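You operate a simulated robot arm through the tools that you are given. There is no shell and no other tool. Be economical: measure what you need, move in short steps, check, and stop when the job is done.

The job below is to be done with a simulated robot arm. You get a single attempt, and the scene is never put back.

TASK
Put each pair of socks in the sorter cell of its own colour.

It is judged by the outcome, as a careful person would: the job done as asked, and still so three seconds after it is handed in. It fails if anything else is knocked over, pushed out of place, dropped, spilled or broken.

THE ROBOT
A 6-joint arm with a two-finger parallel gripper, fixed in place. Base frame: the origin is at the foot of the arm, x ahead of it, y to its left, z up; the work surface is at about z = 0. Lengths are in m, angles in degrees, forces in N, time in s.
With the tool pointing down near the work surface it reaches from about 0.14 to 0.58 m from the base axis. Its first joint turns from -66.0 to 66.0 degrees. Payload 2.1 kg.
The TCP is the grasp point between the finger pads, 0.03 m short of the fingertips. In the tool frame z runs along the fingers and y along their closing line. The gripper opens to 0.094 m. The fingers are 0.028 m wide and 0.01 m thick; the gripper's body (0.05 by 0.096 m) begins 0.055 m behind the TCP.
Orientation is that of the tool frame in the base frame, as [roll, pitch, yaw] about the fixed x, y, z axes, in that order (R = Rz(yaw) Ry(pitch) Rx(roll)). With the fingers straight down and closing along the base's y, the tool's x points along the base's -x, its y along +y and its z along -z.

THE INTERFACE
- The arm moves only by the tool move_arm. Its arguments are lists of equal length, an entry for each row: "translation": the shift along the base's x, y, z in m, a list of three; "turn": the turn, a rotation vector about the base's x, y, z in degrees, a list of three; "gripper": the gripper command, from -1 (shut) to 1 (fully open), values between in proportion. In form: {"translation": [[tx, ty, tz], ...], "turn": [[wx, wy, wz], ...], "gripper": [gripper, ...]}. A call has 1 to 20 rows; each row is the pose to reach, as a shift and turn from the pose commanded when the call began. A row lasts 0.2 s, in which the tool goes at most 0.05 m and 8.6 degrees; a call with a longer step from one row to the next is refused whole, and so is a gripper value outside its range. Where a pose cannot be reached the arm comes as near as it can. A force on the tool above 40 N (or 10 N above the force at the start of the call, whichever is more), or a blocked arm, ends the call early, and 0.2 s more pass. Each finger travels about 0.072 m/s and halts on what it meets, pressing with about 40 N; the grip force reading is that of the motor and also rises with nothing between the fingers. The clock runs only during rows and for 0.2 s after the last one: add rows that repeat a pose to give the fingers time. It gives the time, the measured TCP pose, the force on the tool (base axes), the opening and the grip force at its end, in the units of the frame above (readings bear some noise), with the torque about the TCP (base axes, N m) and any sound that the robot's microphone picked up.
- Cameras (640 x 400 px; columns grow to the right, rows downward): "scene" is fixed at [0.0418, -0.3602, 0.493]; the picture's right is [0.89, -0.46, 0.00], its down [-0.22, -0.43, -0.88] and it looks along [0.40, 0.78, -0.48] (base axes); focal length 312 px, centre (320, 200). "wrist" rides on the gripper at [0.076, 0.014, -0.102] in the tool frame; the picture's right is [-0.18, 0.98, 0.00], its down [-0.75, -0.14, -0.64] and it looks along [-0.63, -0.12, 0.77] (tool axes); focal length 243 px, centre (320, 200). There is no depth. A picture from a camera that has moved, and an enlarged one, comes with that camera's place and axes in the base frame and with its lens.
- capture(camera): a new picture of that camera. It takes no simulated time.
- enlarge(camera, box): a new picture of the part [left, top, right, bottom] of that camera's present view, enlarged. It takes no simulated time.
- finish_job(): hands the job in; it is judged then, once.

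Work in short steps. Places have to be worked out from the pictures, the camera data and where the tool is seen: move nearer, look again, correct. Check each grasp and each placing, and mend what went wrong. You have 120 turns and 64 pictures in all, those below and enlarged ones among them. Open the gripper and draw the arm clear of the work before you hand the job in, unless the task says otherwise; then end with one line.

The tools are called after "Call:" as a command line: name --argument value ..., lists and objects as JSON in quotes. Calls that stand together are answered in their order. move_arm: Moves the arm, as the interface text tells. Its arguments: {"type":"object","properties":{"translation":{"type":"array"},"turn":{"type":"array"},"gripper":{"type":"array"}},"required":["translation","turn","gripper"]} The other tools are called the same way: capture (camera) takes a picture; enlarge (camera, box) takes an enlarged picture of a part of a camera's view; finish_job () hands the job in.

At the start:

```text
time: 0.0
tcp_pos: [0.271, 0.2106, 0.2636]
tcp_rot: [-180.0, -0.1, 179.9]
ft_force: [-0.9, 0.1, -1.3]
wrist_torque: [0.04, 0.0, 0.02]
finger_gap: 0.0939
finger_force: 0.0
```

scene: 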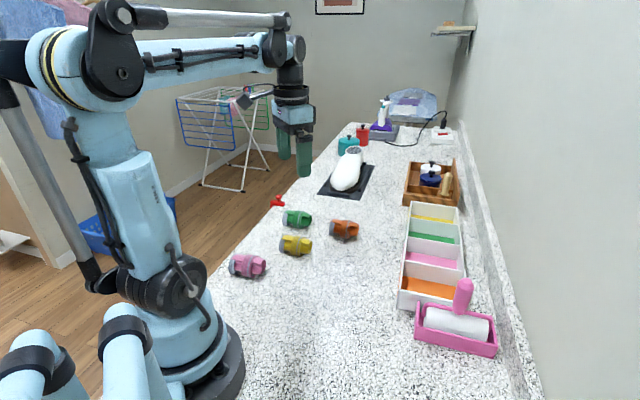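
wrist: 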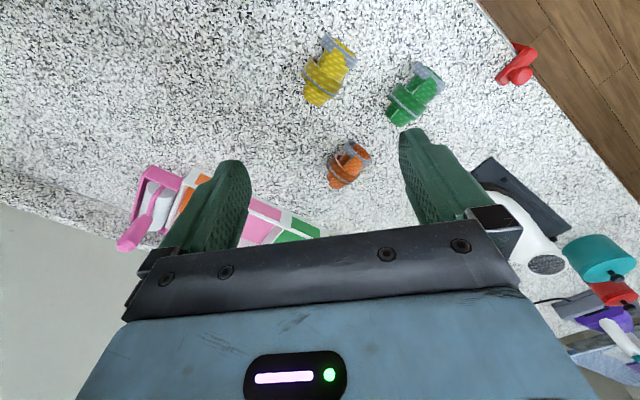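

I'll take close-ups of the sorter and the socks first to pin down their layout.

Call:
enlarge --camera "scene" --box '[380, 150, 520, 370]'

Call:
enlarge --camera "scene" --box '[220, 180, 380, 290]'

Call:
enlarge --camera "wrist" --box '[260, 10, 560, 200]'

```text
1.82 times, centred on (450, 260) of scene
camera zoom: at [0.0418, -0.3602, 0.493], right [0.89, -0.46, 0.0], down [-0.22, -0.43, -0.88], along [0.4, 0.78, -0.48], focal length 567 px, centre (84, 91)
```

zoom: 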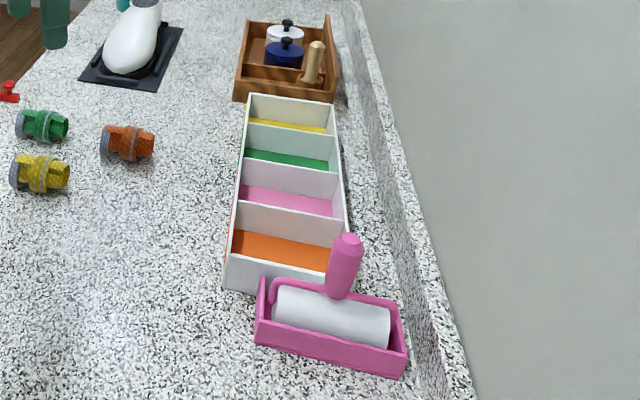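

```text
3.64 times, centred on (300, 235) of scene
camera zoom: at [0.0418, -0.3602, 0.493], right [0.89, -0.46, 0.0], down [-0.22, -0.43, -0.88], along [0.4, 0.78, -0.48], focal length 1134 px, centre (393, 73)
```

zoom: 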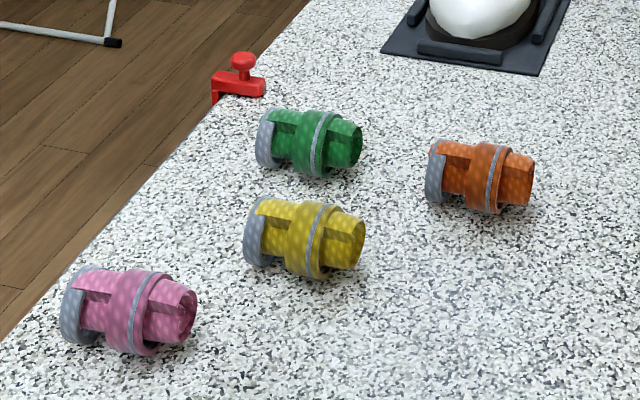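

```text
2.11 times, centred on (410, 105) of wrist
camera zoom: at [0.1946, 0.2237, 0.3663], right [0.18, 0.98, 0.0], down [0.75, -0.14, 0.64], along [0.63, -0.12, -0.77], focal length 511 px, centre (130, 400)
```

zoom: 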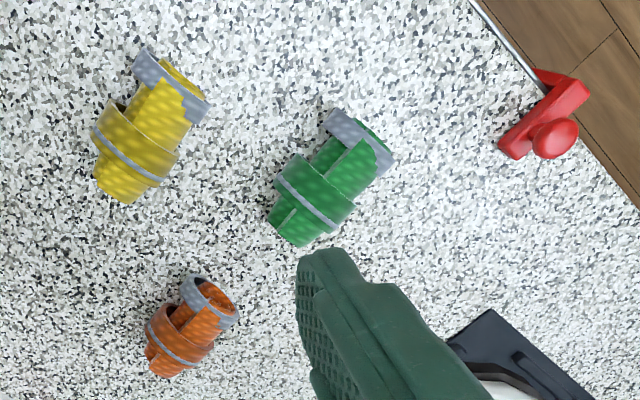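

Both cameras agree on the socks at about: pink (0.145, 0.20), yellow (0.27, 0.22), green (0.32, 0.33) and orange (0.41, 0.23). Their axes all lie near -40° in the base frame. The sorter runs at about 45° and reaches to the arm's limit, so I'll move over for a better view of it.

Call:
move_arm --translation '[[0.03, -0.03, 0.02], [0.06, -0.06, 0.04], [0.09, -0.09, 0.05], [0.1, -0.12, 0.05], [0.1, -0.12, 0.05]]' --turn '[[0, 0, 0], [0, 0, 0], [0, 0, 0], [0, 0, 0], [0, 0, 0]]' --gripper '[1, 1, 1, 1, 1]'

Call:
capture --camera "wrist"

```text
time: 1.2
tcp_pos: [0.3723, 0.0895, 0.3149]
tcp_rot: [-180.0, 0.0, -180.0]
ft_force: [-0.1, 0.6, 0.4]
wrist_torque: [-0.01, 0.03, -0.03]
finger_gap: 0.0942
finger_force: 0.0
```

```text
58 pictures are left
camera wrist: at [0.2959, 0.1025, 0.4165], right [0.18, 0.98, 0.0], down [0.75, -0.14, 0.64], along [0.63, -0.12, -0.77], focal length 243 px, centre (320, 200)
```

wrist: 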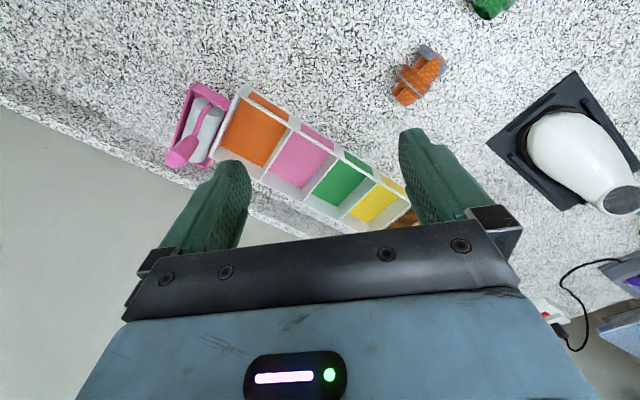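

Call:
enlarge --camera "wrist" --box '[200, 70, 440, 240]'

```text
2.35 times, centred on (320, 155) of wrist
camera zoom: at [0.2959, 0.1025, 0.4165], right [0.18, 0.98, 0.0], down [0.75, -0.14, 0.64], along [0.63, -0.12, -0.77], focal length 571 px, centre (320, 306)
```

zoom: 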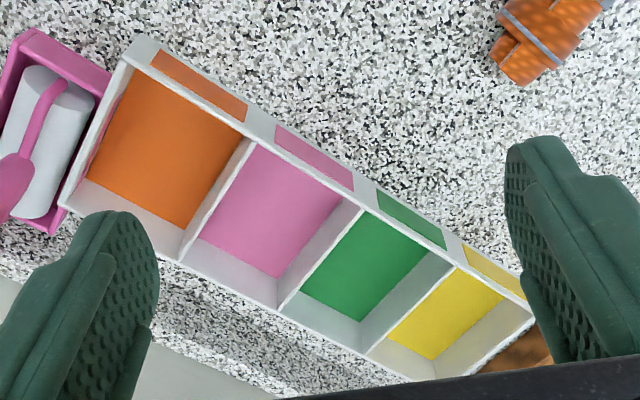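

The sorter's long axis is at about 45°. Cell centres come out at: orange (0.454, -0.041), pink (0.518, 0.021), green (0.582, 0.087) and yellow (0.646, 0.152), with the rim at about 0.05. I'll start with orange: go above it and turn -40° so the fingers close across the roll.

Call:
move_arm --translation '[[0.008, 0.028, -0.03], [0.016, 0.056, -0.06], [0.024, 0.084, -0.09], [0.032, 0.112, -0.12], [0.04, 0.138, -0.15], [0.04, 0.138, -0.175], [0.04, 0.138, -0.175]]' --turn '[[0, 0, -8], [0, 0, -16], [0, 0, -24], [0, 0, -32], [0, 0, -40], [0, 0, -40], [0, 0, -40]]' --gripper '[1, 1, 1, 1, 1, 1, 1]'

Call:
capture --camera "wrist"

Call:
enlarge --camera "scene" --box '[240, 120, 420, 270]'

```text
time: 2.8
tcp_pos: [0.4115, 0.2294, 0.1383]
tcp_rot: [-180.0, 0.0, 139.9]
ft_force: [0.2, 0.4, 0.3]
wrist_torque: [0.02, 0.02, 0.05]
finger_gap: 0.094
finger_force: 0.1
```

```text
56 pictures are left
camera wrist: at [0.3631, 0.2878, 0.2408], right [0.77, 0.63, 0.0], down [0.49, -0.59, 0.64], along [0.41, -0.5, -0.77], focal length 243 px, centre (320, 200)
```

wrist: 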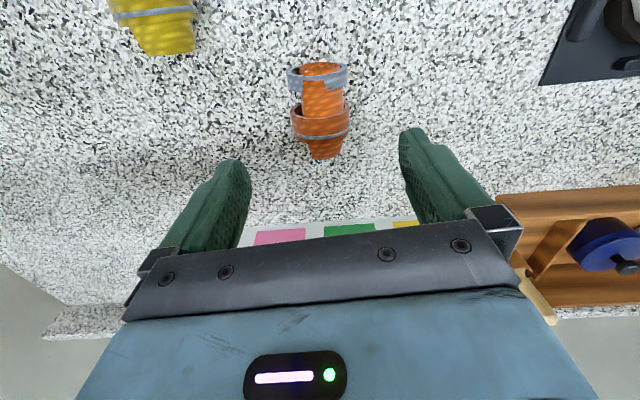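

```text
2.67 times, centred on (330, 195) of scene
camera zoom: at [0.0418, -0.3602, 0.493], right [0.89, -0.46, 0.0], down [-0.22, -0.43, -0.88], along [0.4, 0.78, -0.48], focal length 832 px, centre (293, 213)
```

zoom: 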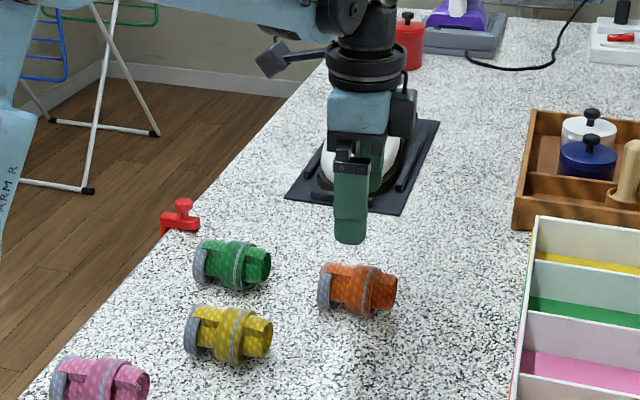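

The orange roll is centred at about (0.413, 0.226), roughly 0.052 m wide and aligned with the fingers. I'll descend to TCP z ≈ 0.036 and close.

Call:
move_arm --translation '[[0.001, -0.002, -0.04], [0.001, -0.002, -0.075], [0.001, -0.002, -0.102], [0.001, -0.002, -0.102], [0.001, -0.002, -0.102], [0.001, -0.002, -0.102], [0.001, -0.002, -0.102], [0.001, -0.002, -0.102], [0.001, -0.002, -0.102]]' --turn '[[0, 0, 0], [0, 0, 0], [0, 0, 0], [0, 0, 0], [0, 0, 0], [0, 0, 0], [0, 0, 0], [0, 0, 0], [0, 0, 0]]' --gripper '[1, 1, 1, 1, 0.5, 0, -0.2, -0.3, -0.3]'

```text
time: 4.8
tcp_pos: [0.4127, 0.2296, 0.0357]
tcp_rot: [179.9, 0.0, 140.0]
ft_force: [-0.5, 0.7, -0.1]
wrist_torque: [-0.03, -0.02, 0.02]
finger_gap: 0.0511
finger_force: 40.1
```

The fingers stopped at 0.051 m with 40 N, so the roll is held. I'll lift it and check.

Call:
move_arm --translation '[[0, 0, 0.03], [0, 0, 0.07], [0, 0, 0.11], [0, 0, 0.11]]' --turn '[[0, 0, 0], [0, 0, 0], [0, 0, 0], [0, 0, 0]]' --gripper '[-0.3, -0.3, -0.3, -0.3]'

Call:
capture --camera "wrist"

```text
time: 5.8
tcp_pos: [0.4121, 0.2269, 0.1485]
tcp_rot: [180.0, -0.1, 140.0]
ft_force: [-0.5, -1.0, -1.2]
wrist_torque: [0.02, 0.02, 0.0]
finger_gap: 0.0507
finger_force: 40.4
```

```text
54 pictures are left
camera wrist: at [0.3633, 0.2849, 0.2515], right [0.77, 0.63, 0.0], down [0.49, -0.59, 0.64], along [0.41, -0.5, -0.77], focal length 243 px, centre (320, 200)
```

wrist: 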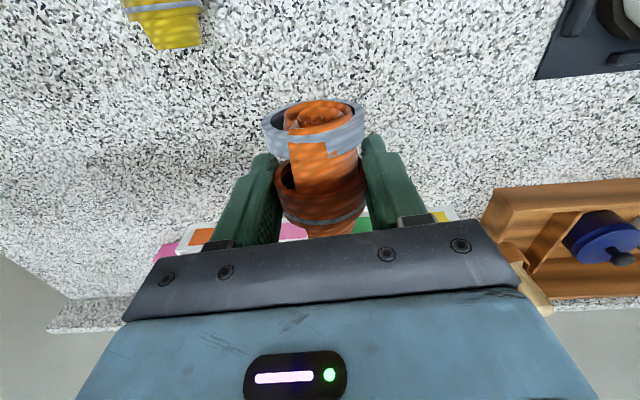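

It's held firmly. Next I'll carry it above the orange cell, turning 5° more to match the sorter.

Call:
move_arm --translation '[[0.006, -0.044, 0], [0.012, -0.088, 0], [0.018, -0.132, 0], [0.025, -0.176, 0], [0.032, -0.22, 0], [0.038, -0.264, 0], [0.038, -0.264, 0], [0.038, -0.264, 0]]' --turn '[[0, 0, -1], [0, 0, -2], [0, 0, -3], [0, 0, -4], [0, 0, -5], [0, 0, -5], [0, 0, -5], [0, 0, -5]]' --gripper '[-0.3, -0.3, -0.3, -0.3, -0.3, -0.3, -0.3, -0.3]'

Call:
capture --camera "wrist"

Call:
enlarge --camera "scene" --box '[360, 180, 520, 370]'

```text
time: 7.6
tcp_pos: [0.449, -0.0374, 0.1471]
tcp_rot: [-180.0, 0.1, 135.0]
ft_force: [-0.5, -0.8, -0.8]
wrist_torque: [0.0, -0.01, 0.01]
finger_gap: 0.05
finger_force: 39.9
```

```text
53 pictures are left
camera wrist: at [0.4062, 0.0248, 0.2503], right [0.83, 0.56, 0.0], down [0.43, -0.63, 0.64], along [0.36, -0.53, -0.77], focal length 243 px, centre (320, 200)
```

wrist: 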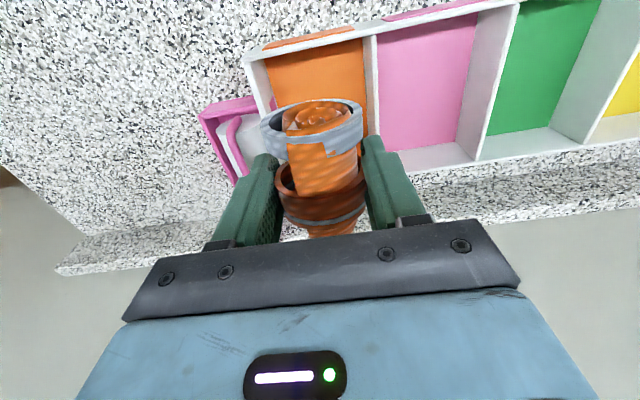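

```text
2.11 times, centred on (440, 275) of scene
camera zoom: at [0.0418, -0.3602, 0.493], right [0.89, -0.46, 0.0], down [-0.22, -0.43, -0.88], along [0.4, 0.78, -0.48], focal length 656 px, centre (67, 42)
```

zoom: 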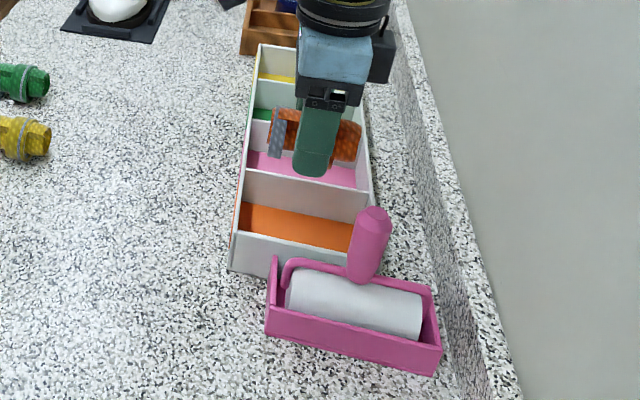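

The roll lines up with the cell along the sorter, but its grey end is close to the near wall. I'll shift it 0.02 m across, lower it to TCP z ≈ 0.06 and open only part way.

Call:
move_arm --translation '[[0.014, -0.014, 0], [0.014, -0.014, -0.03], [0.014, -0.014, -0.06], [0.014, -0.014, -0.087], [0.014, -0.014, -0.087], [0.014, -0.014, -0.087]]' --turn '[[0, 0, 0], [0, 0, 0], [0, 0, 0], [0, 0, 0], [0, 0, 0], [0, 0, 0]]' --gripper '[-0.3, -0.3, -0.3, -0.3, -0.3, -0.3]'

Call:
enlarge --camera "scene" --box '[360, 180, 520, 370]'

Call:
capture --camera "wrist"

```text
time: 9.0
tcp_pos: [0.4628, -0.0494, 0.0601]
tcp_rot: [179.9, 0.0, 135.1]
ft_force: [-0.7, 0.0, 0.2]
wrist_torque: [-0.05, 0.02, 0.03]
finger_gap: 0.0491
finger_force: 40.3
```

```text
2.11 times, centred on (440, 275) of scene
camera zoom: at [0.0418, -0.3602, 0.493], right [0.89, -0.46, 0.0], down [-0.22, -0.43, -0.88], along [0.4, 0.78, -0.48], focal length 656 px, centre (67, 42)
```

zoom: 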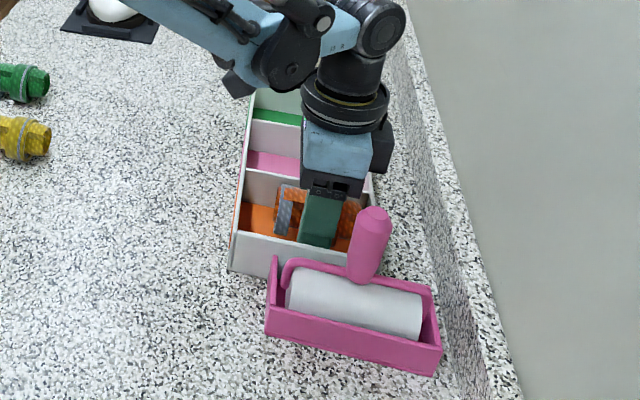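

```text
50 pictures are left
camera wrist: at [0.4184, 0.0114, 0.1629], right [0.83, 0.56, 0.0], down [0.43, -0.63, 0.64], along [0.36, -0.53, -0.77], focal length 243 px, centre (320, 200)
```

wrist: 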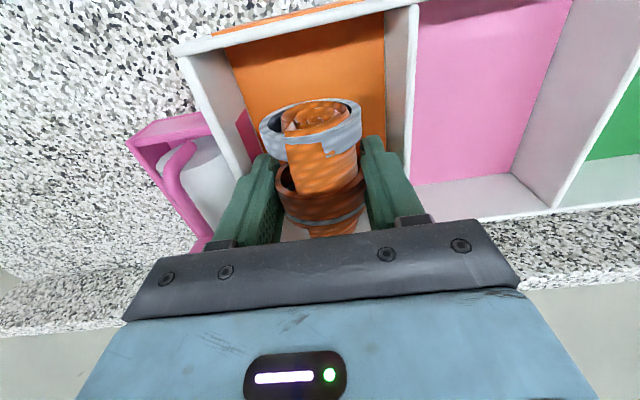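

The roll is inside the cell and centred, with no contact. I'll go 0.015 m lower, open slightly, then rise.

Call:
move_arm --translation '[[0, 0, -0.008], [0, 0, -0.016], [0, 0, -0.016], [0, 0, -0.016], [0, 0, -0.016], [0, 0, -0.016], [0, 0, 0.01], [0, 0, 0.05], [0, 0, 0.09], [0, 0, 0.1]]' --turn '[[0, 0, 0], [0, 0, 0], [0, 0, 0], [0, 0, 0], [0, 0, 0], [0, 0, 0], [0, 0, 0], [0, 0, 0], [0, 0, 0], [0, 0, 0]]' --gripper '[-0.3, -0.3, 0.15, 0.28, 0.28, 0.28, 0.28, 0.28, 0.28, 0.28]'

Call:
capture --camera "wrist"

```text
time: 11.2
tcp_pos: [0.4635, -0.0513, 0.1603]
tcp_rot: [180.0, 0.0, 135.0]
ft_force: [0.3, -0.3, 0.4]
wrist_torque: [0.04, 0.02, -0.02]
finger_gap: 0.0604
finger_force: 0.0
```

```text
49 pictures are left
camera wrist: at [0.419, 0.0115, 0.2629], right [0.83, 0.56, 0.0], down [0.43, -0.63, 0.64], along [0.36, -0.53, -0.77], focal length 243 px, centre (320, 200)
```

wrist: 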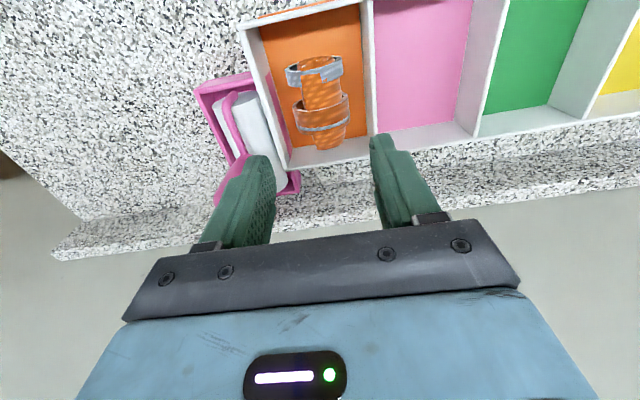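

Orange is in its cell. Next is pink, near (0.145, 0.205).

Call:
move_arm --translation '[[-0.032, 0.026, 0.005], [-0.064, 0.051, 0.005], [-0.096, 0.077, 0.005], [-0.128, 0.102, 0.005], [-0.16, 0.128, 0.005], [-0.192, 0.154, 0.005], [-0.224, 0.179, 0.005], [-0.256, 0.205, 0.005], [-0.288, 0.23, 0.0], [-0.318, 0.256, -0.01], [-0.318, 0.256, -0.01], [-0.318, 0.256, -0.01]]' --turn '[[0, 0, 1], [0, 0, 2], [0, 0, 3], [0, 0, 4], [0, 0, 5], [0, 0, 5], [0, 0, 5], [0, 0, 5], [0, 0, 5], [0, 0, 5], [0, 0, 5], [0, 0, 5]]' --gripper '[0.5, 1, 1, 1, 1, 1, 1, 1, 1, 1, 1, 1]'

Call:
capture --camera "wrist"

Call:
capture --camera "scene"

```text
time: 13.8
tcp_pos: [0.1435, 0.2051, 0.1496]
tcp_rot: [180.0, 0.0, 139.9]
ft_force: [-0.3, -0.8, 0.1]
wrist_torque: [-0.01, -0.02, -0.01]
finger_gap: 0.0941
finger_force: 0.1
```

```text
48 pictures are left
camera wrist: at [0.095, 0.2626, 0.2529], right [0.77, 0.63, 0.0], down [0.49, -0.59, 0.64], along [0.41, -0.5, -0.77], focal length 243 px, centre (320, 200)
```

wrist: 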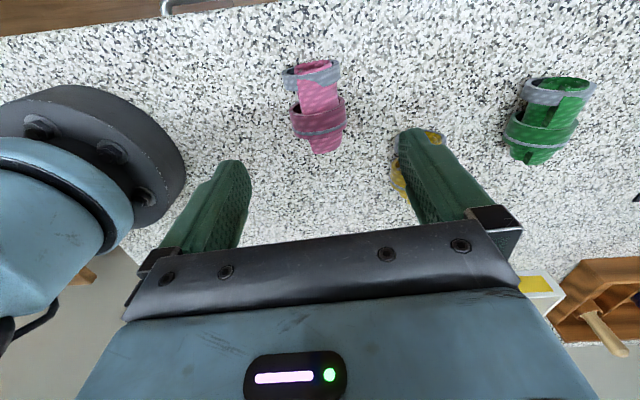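

```text
47 pictures are left
```

scene: 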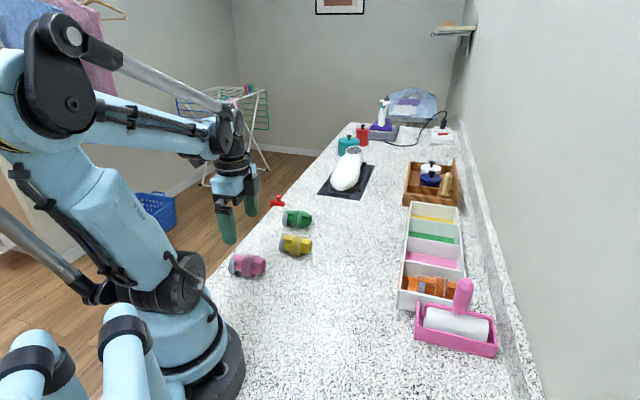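

Pink is centred at about (0.143, 0.199) and its axis is aligned. I'll descend and grip.

Call:
move_arm --translation '[[0, -0.006, -0.04], [0, -0.006, -0.08], [0, -0.006, -0.113], [0, -0.006, -0.113], [0, -0.006, -0.113], [0, -0.006, -0.113], [0, -0.006, -0.113], [0, -0.006, -0.113], [0, -0.006, -0.113], [0, -0.006, -0.08], [0, -0.006, -0.04], [0, -0.006, 0], [0, -0.006, 0]]' --turn '[[0, 0, 0], [0, 0, 0], [0, 0, 0], [0, 0, 0], [0, 0, 0], [0, 0, 0], [0, 0, 0], [0, 0, 0], [0, 0, 0], [0, 0, 0], [0, 0, 0], [0, 0, 0], [0, 0, 0]]' --gripper '[1, 1, 1, 1, 0.5, 0, -0.3, -0.3, -0.3, -0.3, -0.3, -0.3, -0.3]'

Call:
capture --camera "wrist"

```text
time: 16.6
tcp_pos: [0.145, 0.2004, 0.1491]
tcp_rot: [-180.0, 0.0, 139.9]
ft_force: [-0.6, 0.0, -0.5]
wrist_torque: [0.04, 0.03, 0.02]
finger_gap: 0.0486
finger_force: 39.8
```

```text
46 pictures are left
camera wrist: at [0.0948, 0.2582, 0.2522], right [0.77, 0.63, 0.0], down [0.49, -0.59, 0.64], along [0.41, -0.5, -0.77], focal length 243 px, centre (320, 200)
```

wrist: 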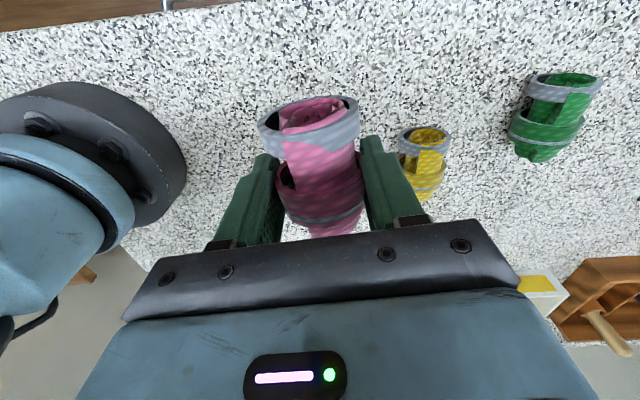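

Pink is held. I'll carry it above the pink cell, around (0.528, 0.013).

Call:
move_arm --translation '[[0.038, -0.019, 0], [0.077, -0.037, 0], [0.115, -0.056, 0], [0.153, -0.075, 0], [0.192, -0.094, 0], [0.23, -0.112, 0], [0.268, -0.131, 0], [0.306, -0.15, 0], [0.345, -0.168, 0], [0.383, -0.187, 0], [0.383, -0.187, 0], [0.383, -0.187, 0]]' --turn '[[0, 0, -1], [0, 0, -2], [0, 0, -3], [0, 0, -4], [0, 0, -5], [0, 0, -5], [0, 0, -5], [0, 0, -5], [0, 0, -5], [0, 0, -5], [0, 0, -5], [0, 0, -5]]' --gripper '[-0.3, -0.3, -0.3, -0.3, -0.3, -0.3, -0.3, -0.3, -0.3, -0.3, -0.3, -0.3]'

Call:
capture --camera "wrist"

```text
time: 19.2
tcp_pos: [0.5268, 0.0088, 0.1509]
tcp_rot: [-180.0, 0.0, 135.0]
ft_force: [0.4, 0.3, -0.5]
wrist_torque: [-0.01, 0.01, -0.03]
finger_gap: 0.0485
finger_force: 39.8
```

```text
45 pictures are left
camera wrist: at [0.4835, 0.0718, 0.2536], right [0.83, 0.56, 0.0], down [0.43, -0.63, 0.64], along [0.36, -0.53, -0.77], focal length 243 px, centre (320, 200)
```

wrist: 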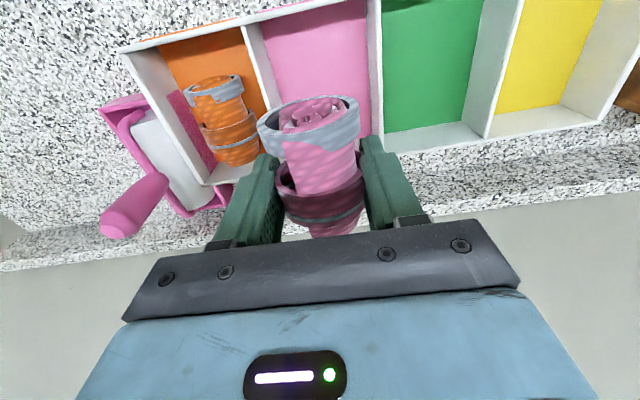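

The divider positions put the cell centre about 0.005 m further along the sorter. I'll correct for that, lower to z ≈ 0.06 and check.

Call:
move_arm --translation '[[0.004, 0.004, 0], [0.004, 0.004, -0.03], [0.004, 0.004, -0.06], [0.004, 0.004, -0.09], [0.004, 0.004, -0.09], [0.004, 0.004, -0.09]]' --turn '[[0, 0, 0], [0, 0, 0], [0, 0, 0], [0, 0, 0], [0, 0, 0], [0, 0, 0]]' --gripper '[-0.3, -0.3, -0.3, -0.3, -0.3, -0.3]'

Call:
capture --camera "wrist"

```text
time: 20.6
tcp_pos: [0.5332, 0.0154, 0.0578]
tcp_rot: [179.9, 0.1, 134.9]
ft_force: [0.2, 0.0, -0.5]
wrist_torque: [0.03, 0.01, 0.0]
finger_gap: 0.0484
finger_force: 40.0
```

```text
44 pictures are left
camera wrist: at [0.4884, 0.0777, 0.162], right [0.83, 0.56, 0.0], down [0.43, -0.63, 0.64], along [0.36, -0.53, -0.77], focal length 243 px, centre (320, 200)
```

wrist: 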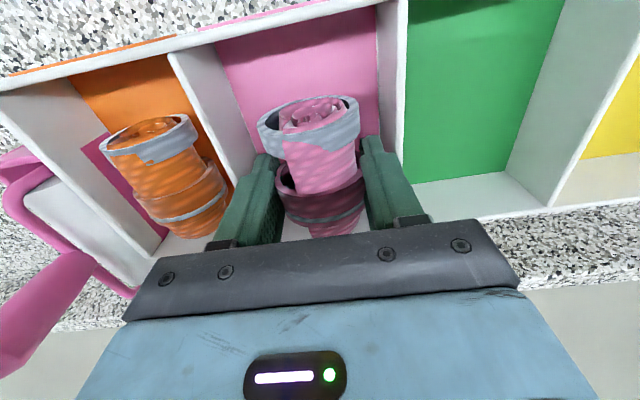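

It's centred and clear of both dividers. I'll lower a little more, open part way, and rise.

Call:
move_arm --translation '[[0, 0, -0.008], [0, 0, -0.016], [0, 0, -0.016], [0, 0, -0.016], [0, 0, -0.016], [0, 0, -0.016], [0, 0, 0.01], [0, 0, 0.05], [0, 0, 0.09], [0, 0, 0.1]]' --turn '[[0, 0, 0], [0, 0, 0], [0, 0, 0], [0, 0, 0], [0, 0, 0], [0, 0, 0], [0, 0, 0], [0, 0, 0], [0, 0, 0], [0, 0, 0]]' --gripper '[-0.3, -0.3, 0.15, 0.28, 0.28, 0.28, 0.28, 0.28, 0.28, 0.28]'

Call:
capture --camera "wrist"

```text
time: 22.8
tcp_pos: [0.5328, 0.0163, 0.1594]
tcp_rot: [-180.0, 0.0, 135.0]
ft_force: [0.3, 0.3, 0.2]
wrist_torque: [-0.02, 0.0, 0.01]
finger_gap: 0.0604
finger_force: 0.1
```

```text
43 pictures are left
camera wrist: at [0.4881, 0.078, 0.2618], right [0.83, 0.56, 0.0], down [0.43, -0.63, 0.64], along [0.36, -0.53, -0.77], focal length 243 px, centre (320, 200)
```

wrist: 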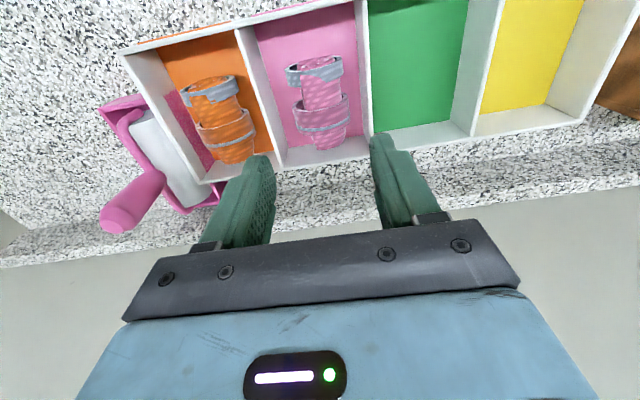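

Pink is in too. With the gripper empty, I'll test whether the far yellow cell can be reached by tilting 35° along the sorter, staying high.

Call:
move_arm --translation '[[0.02, 0.023, 0.01], [0.04, 0.046, 0.01], [0.06, 0.069, 0.01], [0.08, 0.092, 0.01], [0.1, 0.115, 0.01], [0.118, 0.137, 0.01], [0.118, 0.137, 0.01], [0.118, 0.137, 0.01]]' --turn '[[4.9, -4.9, 0], [9.8, -9.8, 0], [14.7, -14.7, 0], [19.6, -19.6, 0], [24.7, -24.7, 0], [24.7, -24.7, 0], [24.7, -24.7, 0], [24.7, -24.7, 0]]' --gripper '[0.28, 0.28, 0.28, 0.28, 0.28, 0.28, 0.28, 0.28]'

Call:
capture --camera "scene"

Call:
capture --camera "wrist"

```text
time: 24.6
tcp_pos: [0.6503, 0.1517, 0.1698]
tcp_rot: [145.0, 0.0, 135.0]
ft_force: [0.4, 0.3, -0.3]
wrist_torque: [0.0, 0.03, 0.02]
finger_gap: 0.0602
finger_force: 0.1
```

```text
42 pictures are left
```

scene: 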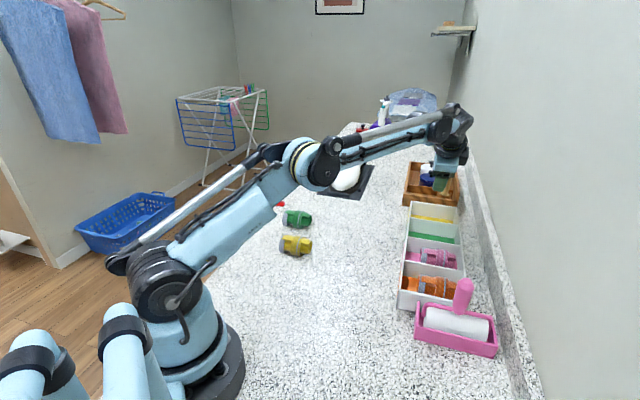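

```text
41 pictures are left
camera wrist: at [0.5629, 0.1712, 0.262], right [0.7, 0.44, 0.56], down [0.19, -0.87, 0.45], along [0.69, -0.2, -0.7], focal length 243 px, centre (320, 200)
```

wrist: 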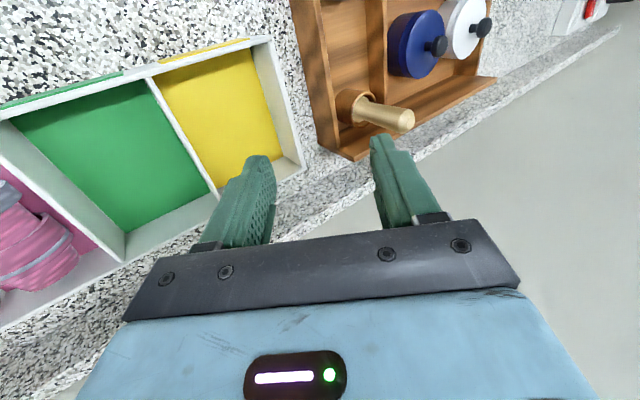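

The tilted pose is reachable, and this view puts the yellow cell centre at about (0.66, 0.144). I'll see whether a smaller tilt of 20° still reaches when lower, stopping at z ≈ 0.10 so the fingertips stay above the rim.

Call:
move_arm --translation '[[-0.003, 0, -0.02], [-0.003, 0, -0.05], [-0.003, 0, -0.07], [-0.003, 0, -0.07], [-0.003, 0, -0.07]]' --turn '[[-3.5, 3.5, 0], [-7, 7, 0], [-10.6, 10.6, 0], [-10.6, 10.6, 0], [-10.6, 10.6, 0]]' --gripper '[0.28, 0.28, 0.28, 0.28, 0.28]'

```text
time: 25.8
tcp_pos: [0.6255, 0.1484, 0.1023]
tcp_rot: [160.1, 0.0, 135.0]
ft_force: [-0.8, 0.7, 0.4]
wrist_torque: [0.02, -0.02, 0.02]
finger_gap: 0.0602
finger_force: 0.0
out of reach, approached as far as the arm can: row 2, 3, 4, 5
```

20° falls about 0.02 m short. I'll try 27° at the same height.

Call:
move_arm --translation '[[0, 0, 0], [0, 0, 0], [0, 0, 0]]' --turn '[[2.5, -2.5, 0], [4.95, -4.95, 0], [4.95, -4.95, 0]]' --gripper '[0.28, 0.28, 0.28]'

```text
time: 26.6
tcp_pos: [0.6263, 0.1491, 0.1034]
tcp_rot: [153.1, 0.0, 135.0]
ft_force: [-0.3, 0.1, 0.2]
wrist_torque: [0.01, -0.02, 0.0]
finger_gap: 0.0604
finger_force: 0.1
```

Call:
move_arm --translation '[[0.01, 0.002, 0], [0.02, 0.003, 0], [0.02, 0.003, 0]]' --turn '[[0, 0, 0], [0, 0, 0], [0, 0, 0]]' --gripper '[0.28, 0.28, 0.28]'

```text
time: 27.4
tcp_pos: [0.6451, 0.1512, 0.1016]
tcp_rot: [152.9, 0.0, 135.1]
ft_force: [0.3, -0.4, 0.2]
wrist_torque: [0.0, 0.01, 0.01]
finger_gap: 0.0602
finger_force: 0.0
```

27° reaches, so I'll use about 30° for yellow. Now I'll straighten up and go over the yellow socks.

Call:
move_arm --translation '[[-0.02, 0.0, 0.04], [-0.055, 0.008, 0.06], [-0.09, 0.016, 0.06], [-0.13, 0.025, 0.06], [-0.17, 0.034, 0.06], [-0.21, 0.042, 0.06], [-0.25, 0.05, 0.06], [-0.29, 0.058, 0.06], [-0.33, 0.065, 0.06], [-0.373, 0.071, 0.05], [-0.373, 0.071, 0.05], [-0.373, 0.071, 0.05]]' --turn '[[-2, 2, 0], [-6, 6, 0], [-10, 10, 0], [-14, 14, 0], [-19.1, 19.1, 0], [-19.1, 19.1, 0], [-19.1, 19.1, 0], [-19.1, 19.1, 0], [-19.1, 19.1, 0], [-19.1, 19.1, 0], [-19.1, 19.1, 0], [-19.1, 19.1, 0]]' --gripper '[0.28, 0.28, 0.28, 0.5, 1, 1, 1, 1, 1, 1, 1, 1]'

Call:
capture --camera "wrist"

```text
time: 30.0
tcp_pos: [0.2723, 0.2228, 0.1506]
tcp_rot: [-179.9, -0.1, 135.1]
ft_force: [1.1, 0.0, 0.0]
wrist_torque: [-0.03, 0.01, -0.02]
finger_gap: 0.0938
finger_force: 0.0
```

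```text
40 pictures are left
camera wrist: at [0.2287, 0.2863, 0.2536], right [0.83, 0.56, 0.0], down [0.43, -0.63, 0.64], along [0.36, -0.53, -0.77], focal length 243 px, centre (320, 200)
```

wrist: 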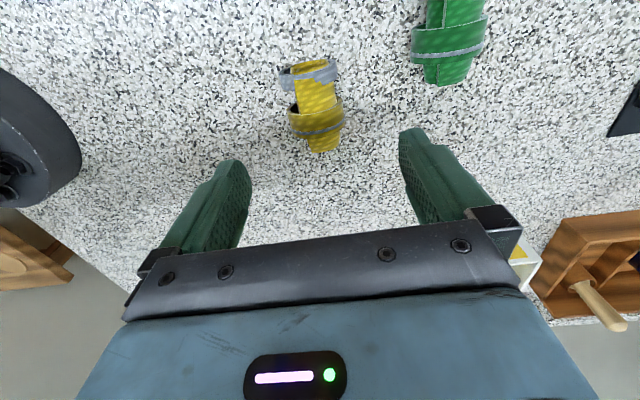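

Yellow is centred at about (0.270, 0.219). I'll turn +5° to match its axis, descend, grip and lift.

Call:
move_arm --translation '[[-0.002, -0.004, -0.04], [-0.002, -0.004, -0.08], [-0.002, -0.004, -0.114], [-0.002, -0.004, -0.114], [-0.002, -0.004, -0.114], [-0.002, -0.004, -0.114], [-0.002, -0.004, -0.114], [-0.002, -0.004, -0.114], [-0.002, -0.004, -0.114], [-0.002, -0.004, -0.08], [-0.002, -0.004, -0.04], [-0.002, -0.004, 0], [-0.002, -0.004, 0]]' --turn '[[0, 0, 5], [0, 0, 5], [0, 0, 5], [0, 0, 5], [0, 0, 5], [0, 0, 5], [0, 0, 5], [0, 0, 5], [0, 0, 5], [0, 0, 5], [0, 0, 5], [0, 0, 5], [0, 0, 5]]' --gripper '[1, 1, 1, 1, 0.5, 0, -0.3, -0.3, -0.3, -0.3, -0.3, -0.3, -0.3]'

Call:
capture --camera "wrist"

```text
time: 32.8
tcp_pos: [0.2711, 0.2197, 0.151]
tcp_rot: [-179.9, 0.0, 140.0]
ft_force: [-1.1, 0.2, -0.2]
wrist_torque: [0.01, -0.02, -0.01]
finger_gap: 0.0501
finger_force: 39.1
```

```text
39 pictures are left
camera wrist: at [0.221, 0.2771, 0.2535], right [0.77, 0.63, 0.0], down [0.49, -0.59, 0.64], along [0.41, -0.5, -0.77], focal length 243 px, centre (320, 200)
```

wrist: 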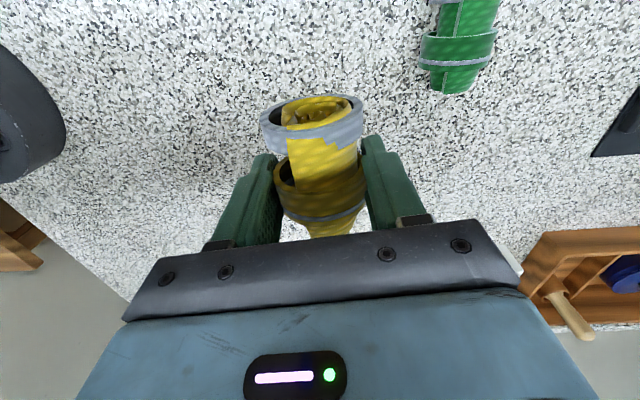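

Yellow is held. I'll carry it towards the sorter at z ≈ 0.18, upright for now.

Call:
move_arm --translation '[[0.04, -0.009, 0.01], [0.08, -0.018, 0.02], [0.12, -0.027, 0.03], [0.16, -0.036, 0.03], [0.2, -0.045, 0.03], [0.24, -0.054, 0.03], [0.275, -0.064, 0.03], [0.275, -0.064, 0.03]]' --turn '[[0, 0, -1], [0, 0, -2], [0, 0, -3], [0, 0, -4], [0, 0, -5], [0, 0, -5], [0, 0, -5], [0, 0, -5]]' --gripper '[-0.3, -0.3, -0.3, -0.3, -0.3, -0.3, -0.3, -0.3]'

```text
time: 34.6
tcp_pos: [0.5463, 0.1557, 0.1811]
tcp_rot: [-179.9, -0.1, 135.0]
ft_force: [0.4, 0.6, -0.9]
wrist_torque: [0.0, 0.0, -0.04]
finger_gap: 0.0495
finger_force: 39.8
```

Now I'll tilt 30° about the cell's cross axis and extend to above the yellow cell, around (0.643, 0.141, 0.13).

Call:
move_arm --translation '[[0.015, -0.002, 0], [0.035, -0.005, 0], [0.06, -0.009, 0], [0.08, -0.012, 0], [0.097, -0.015, -0.02], [0.097, -0.015, -0.05], [0.097, -0.015, -0.05], [0.097, -0.015, -0.05]]' --turn '[[5.3, -5.3, 0], [10.6, -10.6, 0], [15.9, -15.9, 0], [21.2, -21.2, 0], [21.2, -21.2, 0], [21.2, -21.2, 0], [21.2, -21.2, 0], [21.2, -21.2, 0]]' --gripper '[-0.3, -0.3, -0.3, -0.3, -0.3, -0.3, -0.3, -0.3]'

Call:
capture --camera "wrist"

Call:
enlarge --camera "scene" --box '[370, 120, 510, 260]'

```text
time: 36.4
tcp_pos: [0.6425, 0.1425, 0.1311]
tcp_rot: [150.2, 0.1, 135.0]
ft_force: [0.4, -0.3, 0.3]
wrist_torque: [0.0, 0.02, -0.01]
finger_gap: 0.0487
finger_force: 40.2
```

```text
38 pictures are left
camera wrist: at [0.5617, 0.1664, 0.2278], right [0.73, 0.47, 0.49], down [0.22, -0.85, 0.49], along [0.64, -0.25, -0.72], focal length 243 px, centre (320, 200)
```

wrist: 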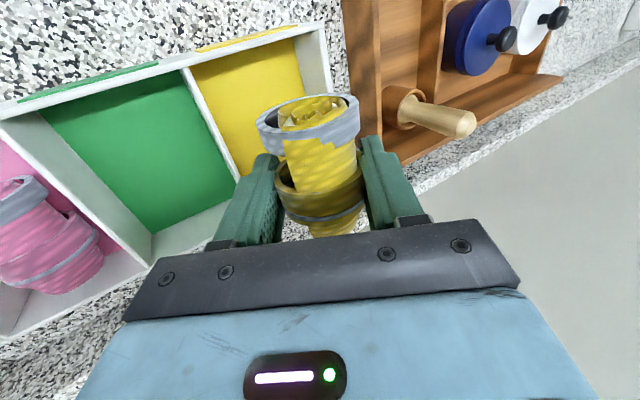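

```text
2.86 times, centred on (440, 190) of scene
camera zoom: at [0.0418, -0.3602, 0.4931], right [0.89, -0.46, 0.0], down [-0.22, -0.43, -0.88], along [0.4, 0.78, -0.48], focal length 891 px, centre (-23, 229)
```

zoom: 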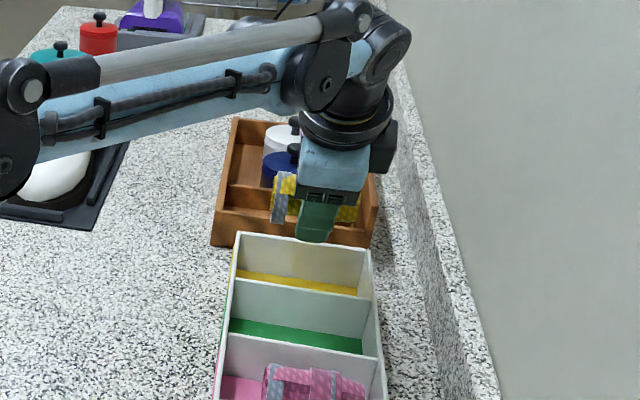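

The roll sits over the yellow cell, clear of the near wall. I'll lower to z ≈ 0.075 and check.

Call:
move_arm --translation '[[0, 0, -0.02], [0, 0, -0.04], [0, 0, -0.055], [0, 0, -0.055], [0, 0, -0.055]]' --turn '[[0, 0, 0], [0, 0, 0], [0, 0, 0], [0, 0, 0], [0, 0, 0]]' --gripper '[-0.3, -0.3, -0.3, -0.3, -0.3]'

Call:
capture --camera "wrist"

Call:
enlarge --camera "scene" --box '[370, 120, 510, 260]'

```text
time: 37.6
tcp_pos: [0.6446, 0.1403, 0.075]
tcp_rot: [150.1, 0.0, 135.0]
ft_force: [0.5, -0.2, -0.2]
wrist_torque: [0.01, -0.03, -0.03]
finger_gap: 0.0486
finger_force: 39.8
```

```text
36 pictures are left
camera wrist: at [0.5632, 0.1647, 0.172], right [0.73, 0.47, 0.49], down [0.22, -0.85, 0.49], along [0.64, -0.25, -0.72], focal length 243 px, centre (320, 200)
```

wrist: 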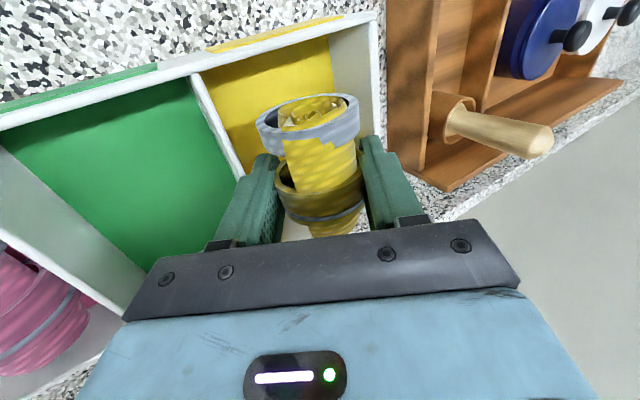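

```text
2.86 times, centred on (440, 190) of scene
camera zoom: at [0.0418, -0.3602, 0.4931], right [0.89, -0.46, 0.0], down [-0.22, -0.43, -0.88], along [0.4, 0.78, -0.48], focal length 891 px, centre (-23, 229)
```

zoom: 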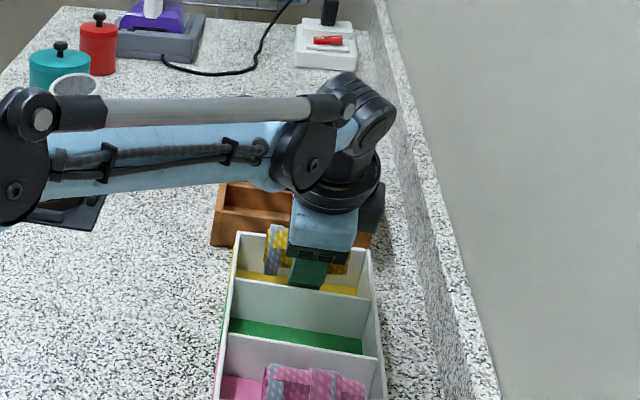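

The near finger is close to the green/yellow divider. I'll shift 0.008 m outward along the sorter while lowering to z ≈ 0.063.

Call:
move_arm --translation '[[0.005, 0.006, 0], [0.005, 0.006, -0.006], [0.005, 0.006, -0.012], [0.005, 0.006, -0.012]]' --turn '[[0, 0, 0], [0, 0, 0], [0, 0, 0], [0, 0, 0]]' --gripper '[-0.3, -0.3, -0.3, -0.3]'

Call:
capture --camera "wrist"

```text
time: 38.6
tcp_pos: [0.6492, 0.1463, 0.063]
tcp_rot: [150.1, 0.0, 135.1]
ft_force: [0.0, 0.3, -0.1]
wrist_torque: [-0.01, -0.02, -0.01]
finger_gap: 0.0484
finger_force: 40.7
```

```text
34 pictures are left
camera wrist: at [0.5673, 0.1714, 0.1599], right [0.73, 0.47, 0.49], down [0.22, -0.85, 0.49], along [0.64, -0.25, -0.72], focal length 243 px, centre (320, 200)
```

wrist: 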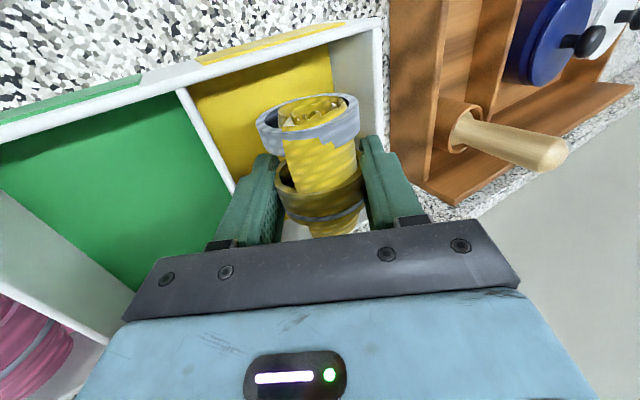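

No contact reading. I'll open gently to about 0.06 m and look before drawing back.

Call:
move_arm --translation '[[0, 0, 0], [0, 0, 0], [0, 0, 0], [0, 0, 0]]' --turn '[[0, 0, 0], [0, 0, 0], [0, 0, 0], [0, 0, 0]]' --gripper '[0.12, 0.28, 0.28, 0.28]'

Call:
capture --camera "wrist"

```text
time: 39.6
tcp_pos: [0.6501, 0.147, 0.0638]
tcp_rot: [150.1, 0.0, 135.0]
ft_force: [14.0, 8.9, 7.1]
wrist_torque: [-0.05, 0.03, 0.12]
finger_gap: 0.0506
finger_force: 0.0
```

```text
33 pictures are left
camera wrist: at [0.5673, 0.1718, 0.1603], right [0.73, 0.47, 0.49], down [0.22, -0.85, 0.49], along [0.65, -0.25, -0.72], focal length 243 px, centre (320, 200)
```

wrist: 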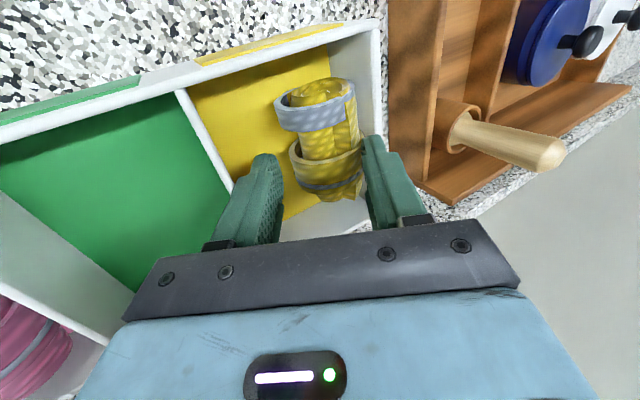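

The roll has dropped into the cell, but the ~17 N reading along the sorter says the near finger is pressing on the divider. I'll ease the fingers in slightly, then withdraw along the tool axis.

Call:
move_arm --translation '[[0, 0, 0], [0.002, 0.002, 0.002], [-0.002, -0.002, 0.018], [-0.01, -0.01, 0.04], [-0.025, -0.025, 0.08], [-0.025, -0.025, 0.1], [-0.025, -0.025, 0.1]]' --turn '[[0, 0, 0], [0, 0, 0], [0, 0, 0], [0, 0, 0], [0, 0, 0], [0, 0, 0], [0, 0, 0]]' --gripper '[0.04, 0.04, 0.04, 0.04, 0.04, 0.04, 0.04]'

Call:
capture --camera "wrist"

Call:
enlarge --camera "scene" --box '[380, 150, 520, 370]'

```text
time: 41.2
tcp_pos: [0.6234, 0.1204, 0.1637]
tcp_rot: [150.1, -0.1, 134.9]
ft_force: [-0.2, 0.9, -0.5]
wrist_torque: [0.04, -0.02, 0.0]
finger_gap: 0.0488
finger_force: 0.0
```

```text
32 pictures are left
camera wrist: at [0.5418, 0.1442, 0.2599], right [0.73, 0.47, 0.49], down [0.22, -0.85, 0.49], along [0.64, -0.25, -0.72], focal length 243 px, centre (320, 200)
```

wrist: 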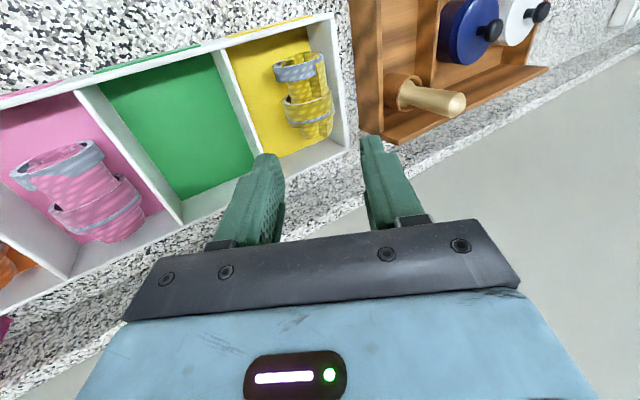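

```text
1.82 times, centred on (450, 260) of scene
camera zoom: at [0.0418, -0.3602, 0.493], right [0.89, -0.46, 0.0], down [-0.22, -0.43, -0.88], along [0.4, 0.78, -0.48], focal length 567 px, centre (84, 91)
```

zoom: 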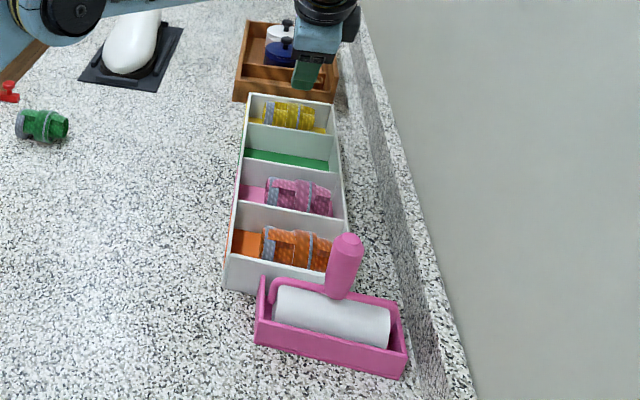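

Yellow is in its cell and the sorter hasn't moved compared with the first picture. Now I'll straighten and go to the green pair.

Call:
move_arm --translation '[[-0.03, 0.02, 0.01], [-0.065, 0.042, 0.01], [-0.1, 0.065, 0.01], [-0.135, 0.088, 0.0], [-0.17, 0.112, 0.0], [-0.205, 0.138, -0.01], [-0.24, 0.163, -0.01], [-0.275, 0.188, -0.01], [-0.305, 0.208, -0.012], [-0.305, 0.208, -0.012], [-0.305, 0.208, -0.012]]' --turn '[[-4, 4, 0], [-9, 9, 0], [-13, 13, 0], [-17, 17, 0], [-21.2, 21.2, 0], [-21.2, 21.2, 0], [-21.2, 21.2, 0], [-21.2, 21.2, 0], [-21.2, 21.2, 0], [-21.2, 21.2, 0], [-21.2, 21.2, 0]]' --gripper '[0.04, 0.04, 0.5, 1, 1, 1, 1, 1, 1, 1, 1]'

Call:
capture --camera "wrist"

```text
time: 43.6
tcp_pos: [0.3193, 0.3285, 0.1544]
tcp_rot: [-179.9, 0.1, 135.1]
ft_force: [-1.2, 0.2, -0.4]
wrist_torque: [0.01, 0.01, 0.0]
finger_gap: 0.0941
finger_force: 0.1
```

```text
30 pictures are left
camera wrist: at [0.2744, 0.3909, 0.2565], right [0.83, 0.56, 0.0], down [0.43, -0.63, 0.64], along [0.36, -0.53, -0.77], focal length 243 px, centre (320, 200)
```

wrist: 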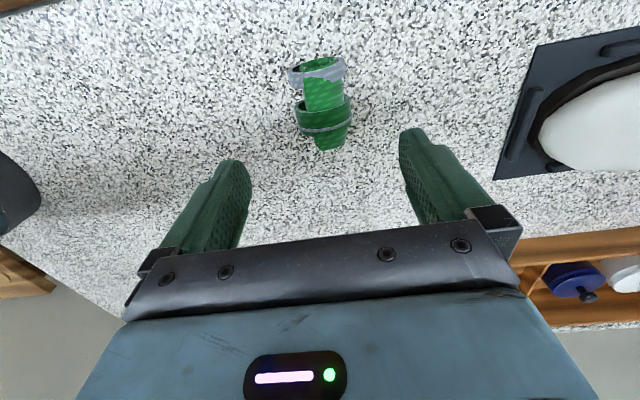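

Green is directly below, at (0.319, 0.328). I'll turn +5°, descend, grip and lift.

Call:
move_arm --translation '[[0, 0, -0.04], [0, 0, -0.08], [0, 0, -0.118], [0, 0, -0.118], [0, 0, -0.118], [0, 0, -0.118], [0, 0, -0.118], [0, 0, -0.118], [0, 0, -0.118], [0, 0, -0.08], [0, 0, -0.04], [0, 0, 0], [0, 0, 0]]' --turn '[[0, 0, 5], [0, 0, 5], [0, 0, 5], [0, 0, 5], [0, 0, 5], [0, 0, 5], [0, 0, 5], [0, 0, 5], [0, 0, 5], [0, 0, 5], [0, 0, 5], [0, 0, 5], [0, 0, 5]]' --gripper '[1, 1, 1, 1, 0.5, 0, -0.3, -0.3, -0.3, -0.3, -0.3, -0.3, -0.3]'

Call:
capture --camera "wrist"

```text
time: 46.4
tcp_pos: [0.3184, 0.3283, 0.1516]
tcp_rot: [-180.0, -0.1, 140.0]
ft_force: [-0.5, 0.2, -0.4]
wrist_torque: [0.01, 0.04, -0.02]
finger_gap: 0.0508
finger_force: 40.1
```

```text
29 pictures are left
camera wrist: at [0.2685, 0.387, 0.2548], right [0.77, 0.63, 0.0], down [0.49, -0.59, 0.64], along [0.41, -0.5, -0.77], focal length 243 px, centre (320, 200)
```

wrist: 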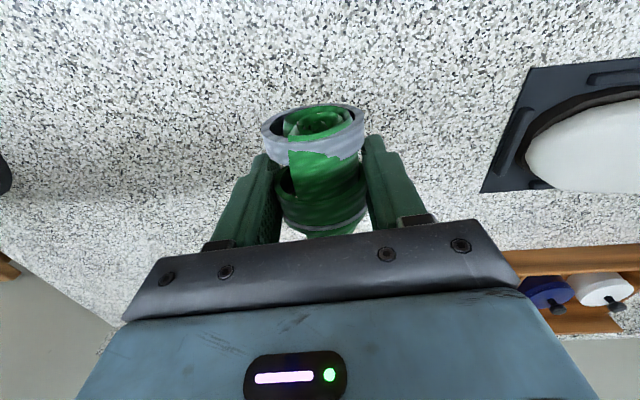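

Green is held. I'll carry it above the green cell, around (0.588, 0.083).

Call:
move_arm --translation '[[0.03, -0.027, 0.01], [0.06, -0.054, 0.01], [0.09, -0.082, 0.01], [0.12, -0.109, 0.01], [0.15, -0.136, 0.01], [0.18, -0.163, 0.01], [0.21, -0.19, 0.01], [0.24, -0.218, 0.01], [0.27, -0.245, 0.01], [0.27, -0.245, 0.01], [0.27, -0.245, 0.01]]' --turn '[[0, 0, -1], [0, 0, -2], [0, 0, -3], [0, 0, -4], [0, 0, -5], [0, 0, -5], [0, 0, -5], [0, 0, -5], [0, 0, -5], [0, 0, -5], [0, 0, -5]]' --gripper '[-0.3, -0.3, -0.3, -0.3, -0.3, -0.3, -0.3, -0.3, -0.3, -0.3, -0.3]'

Call:
capture --camera "wrist"

```text
time: 48.8
tcp_pos: [0.5711, 0.0839, 0.159]
tcp_rot: [-180.0, 0.0, 135.0]
ft_force: [0.1, 0.3, -0.9]
wrist_torque: [0.0, 0.01, 0.02]
finger_gap: 0.0496
finger_force: 40.0
out of reach, approached as far as the arm can: row 9, 10, 11
```

```text
28 pictures are left
camera wrist: at [0.5281, 0.1463, 0.2619], right [0.83, 0.56, 0.0], down [0.43, -0.63, 0.64], along [0.36, -0.53, -0.77], focal length 243 px, centre (320, 200)
```

wrist: 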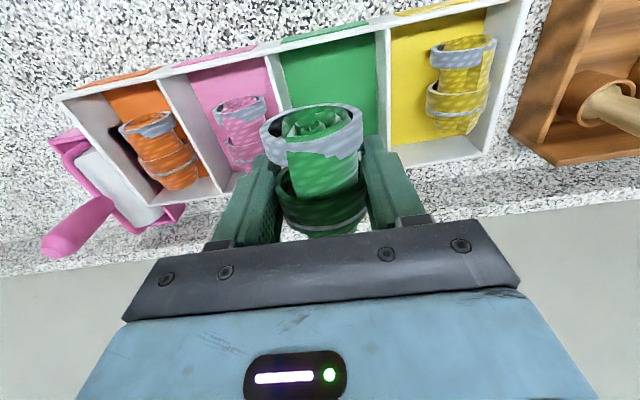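

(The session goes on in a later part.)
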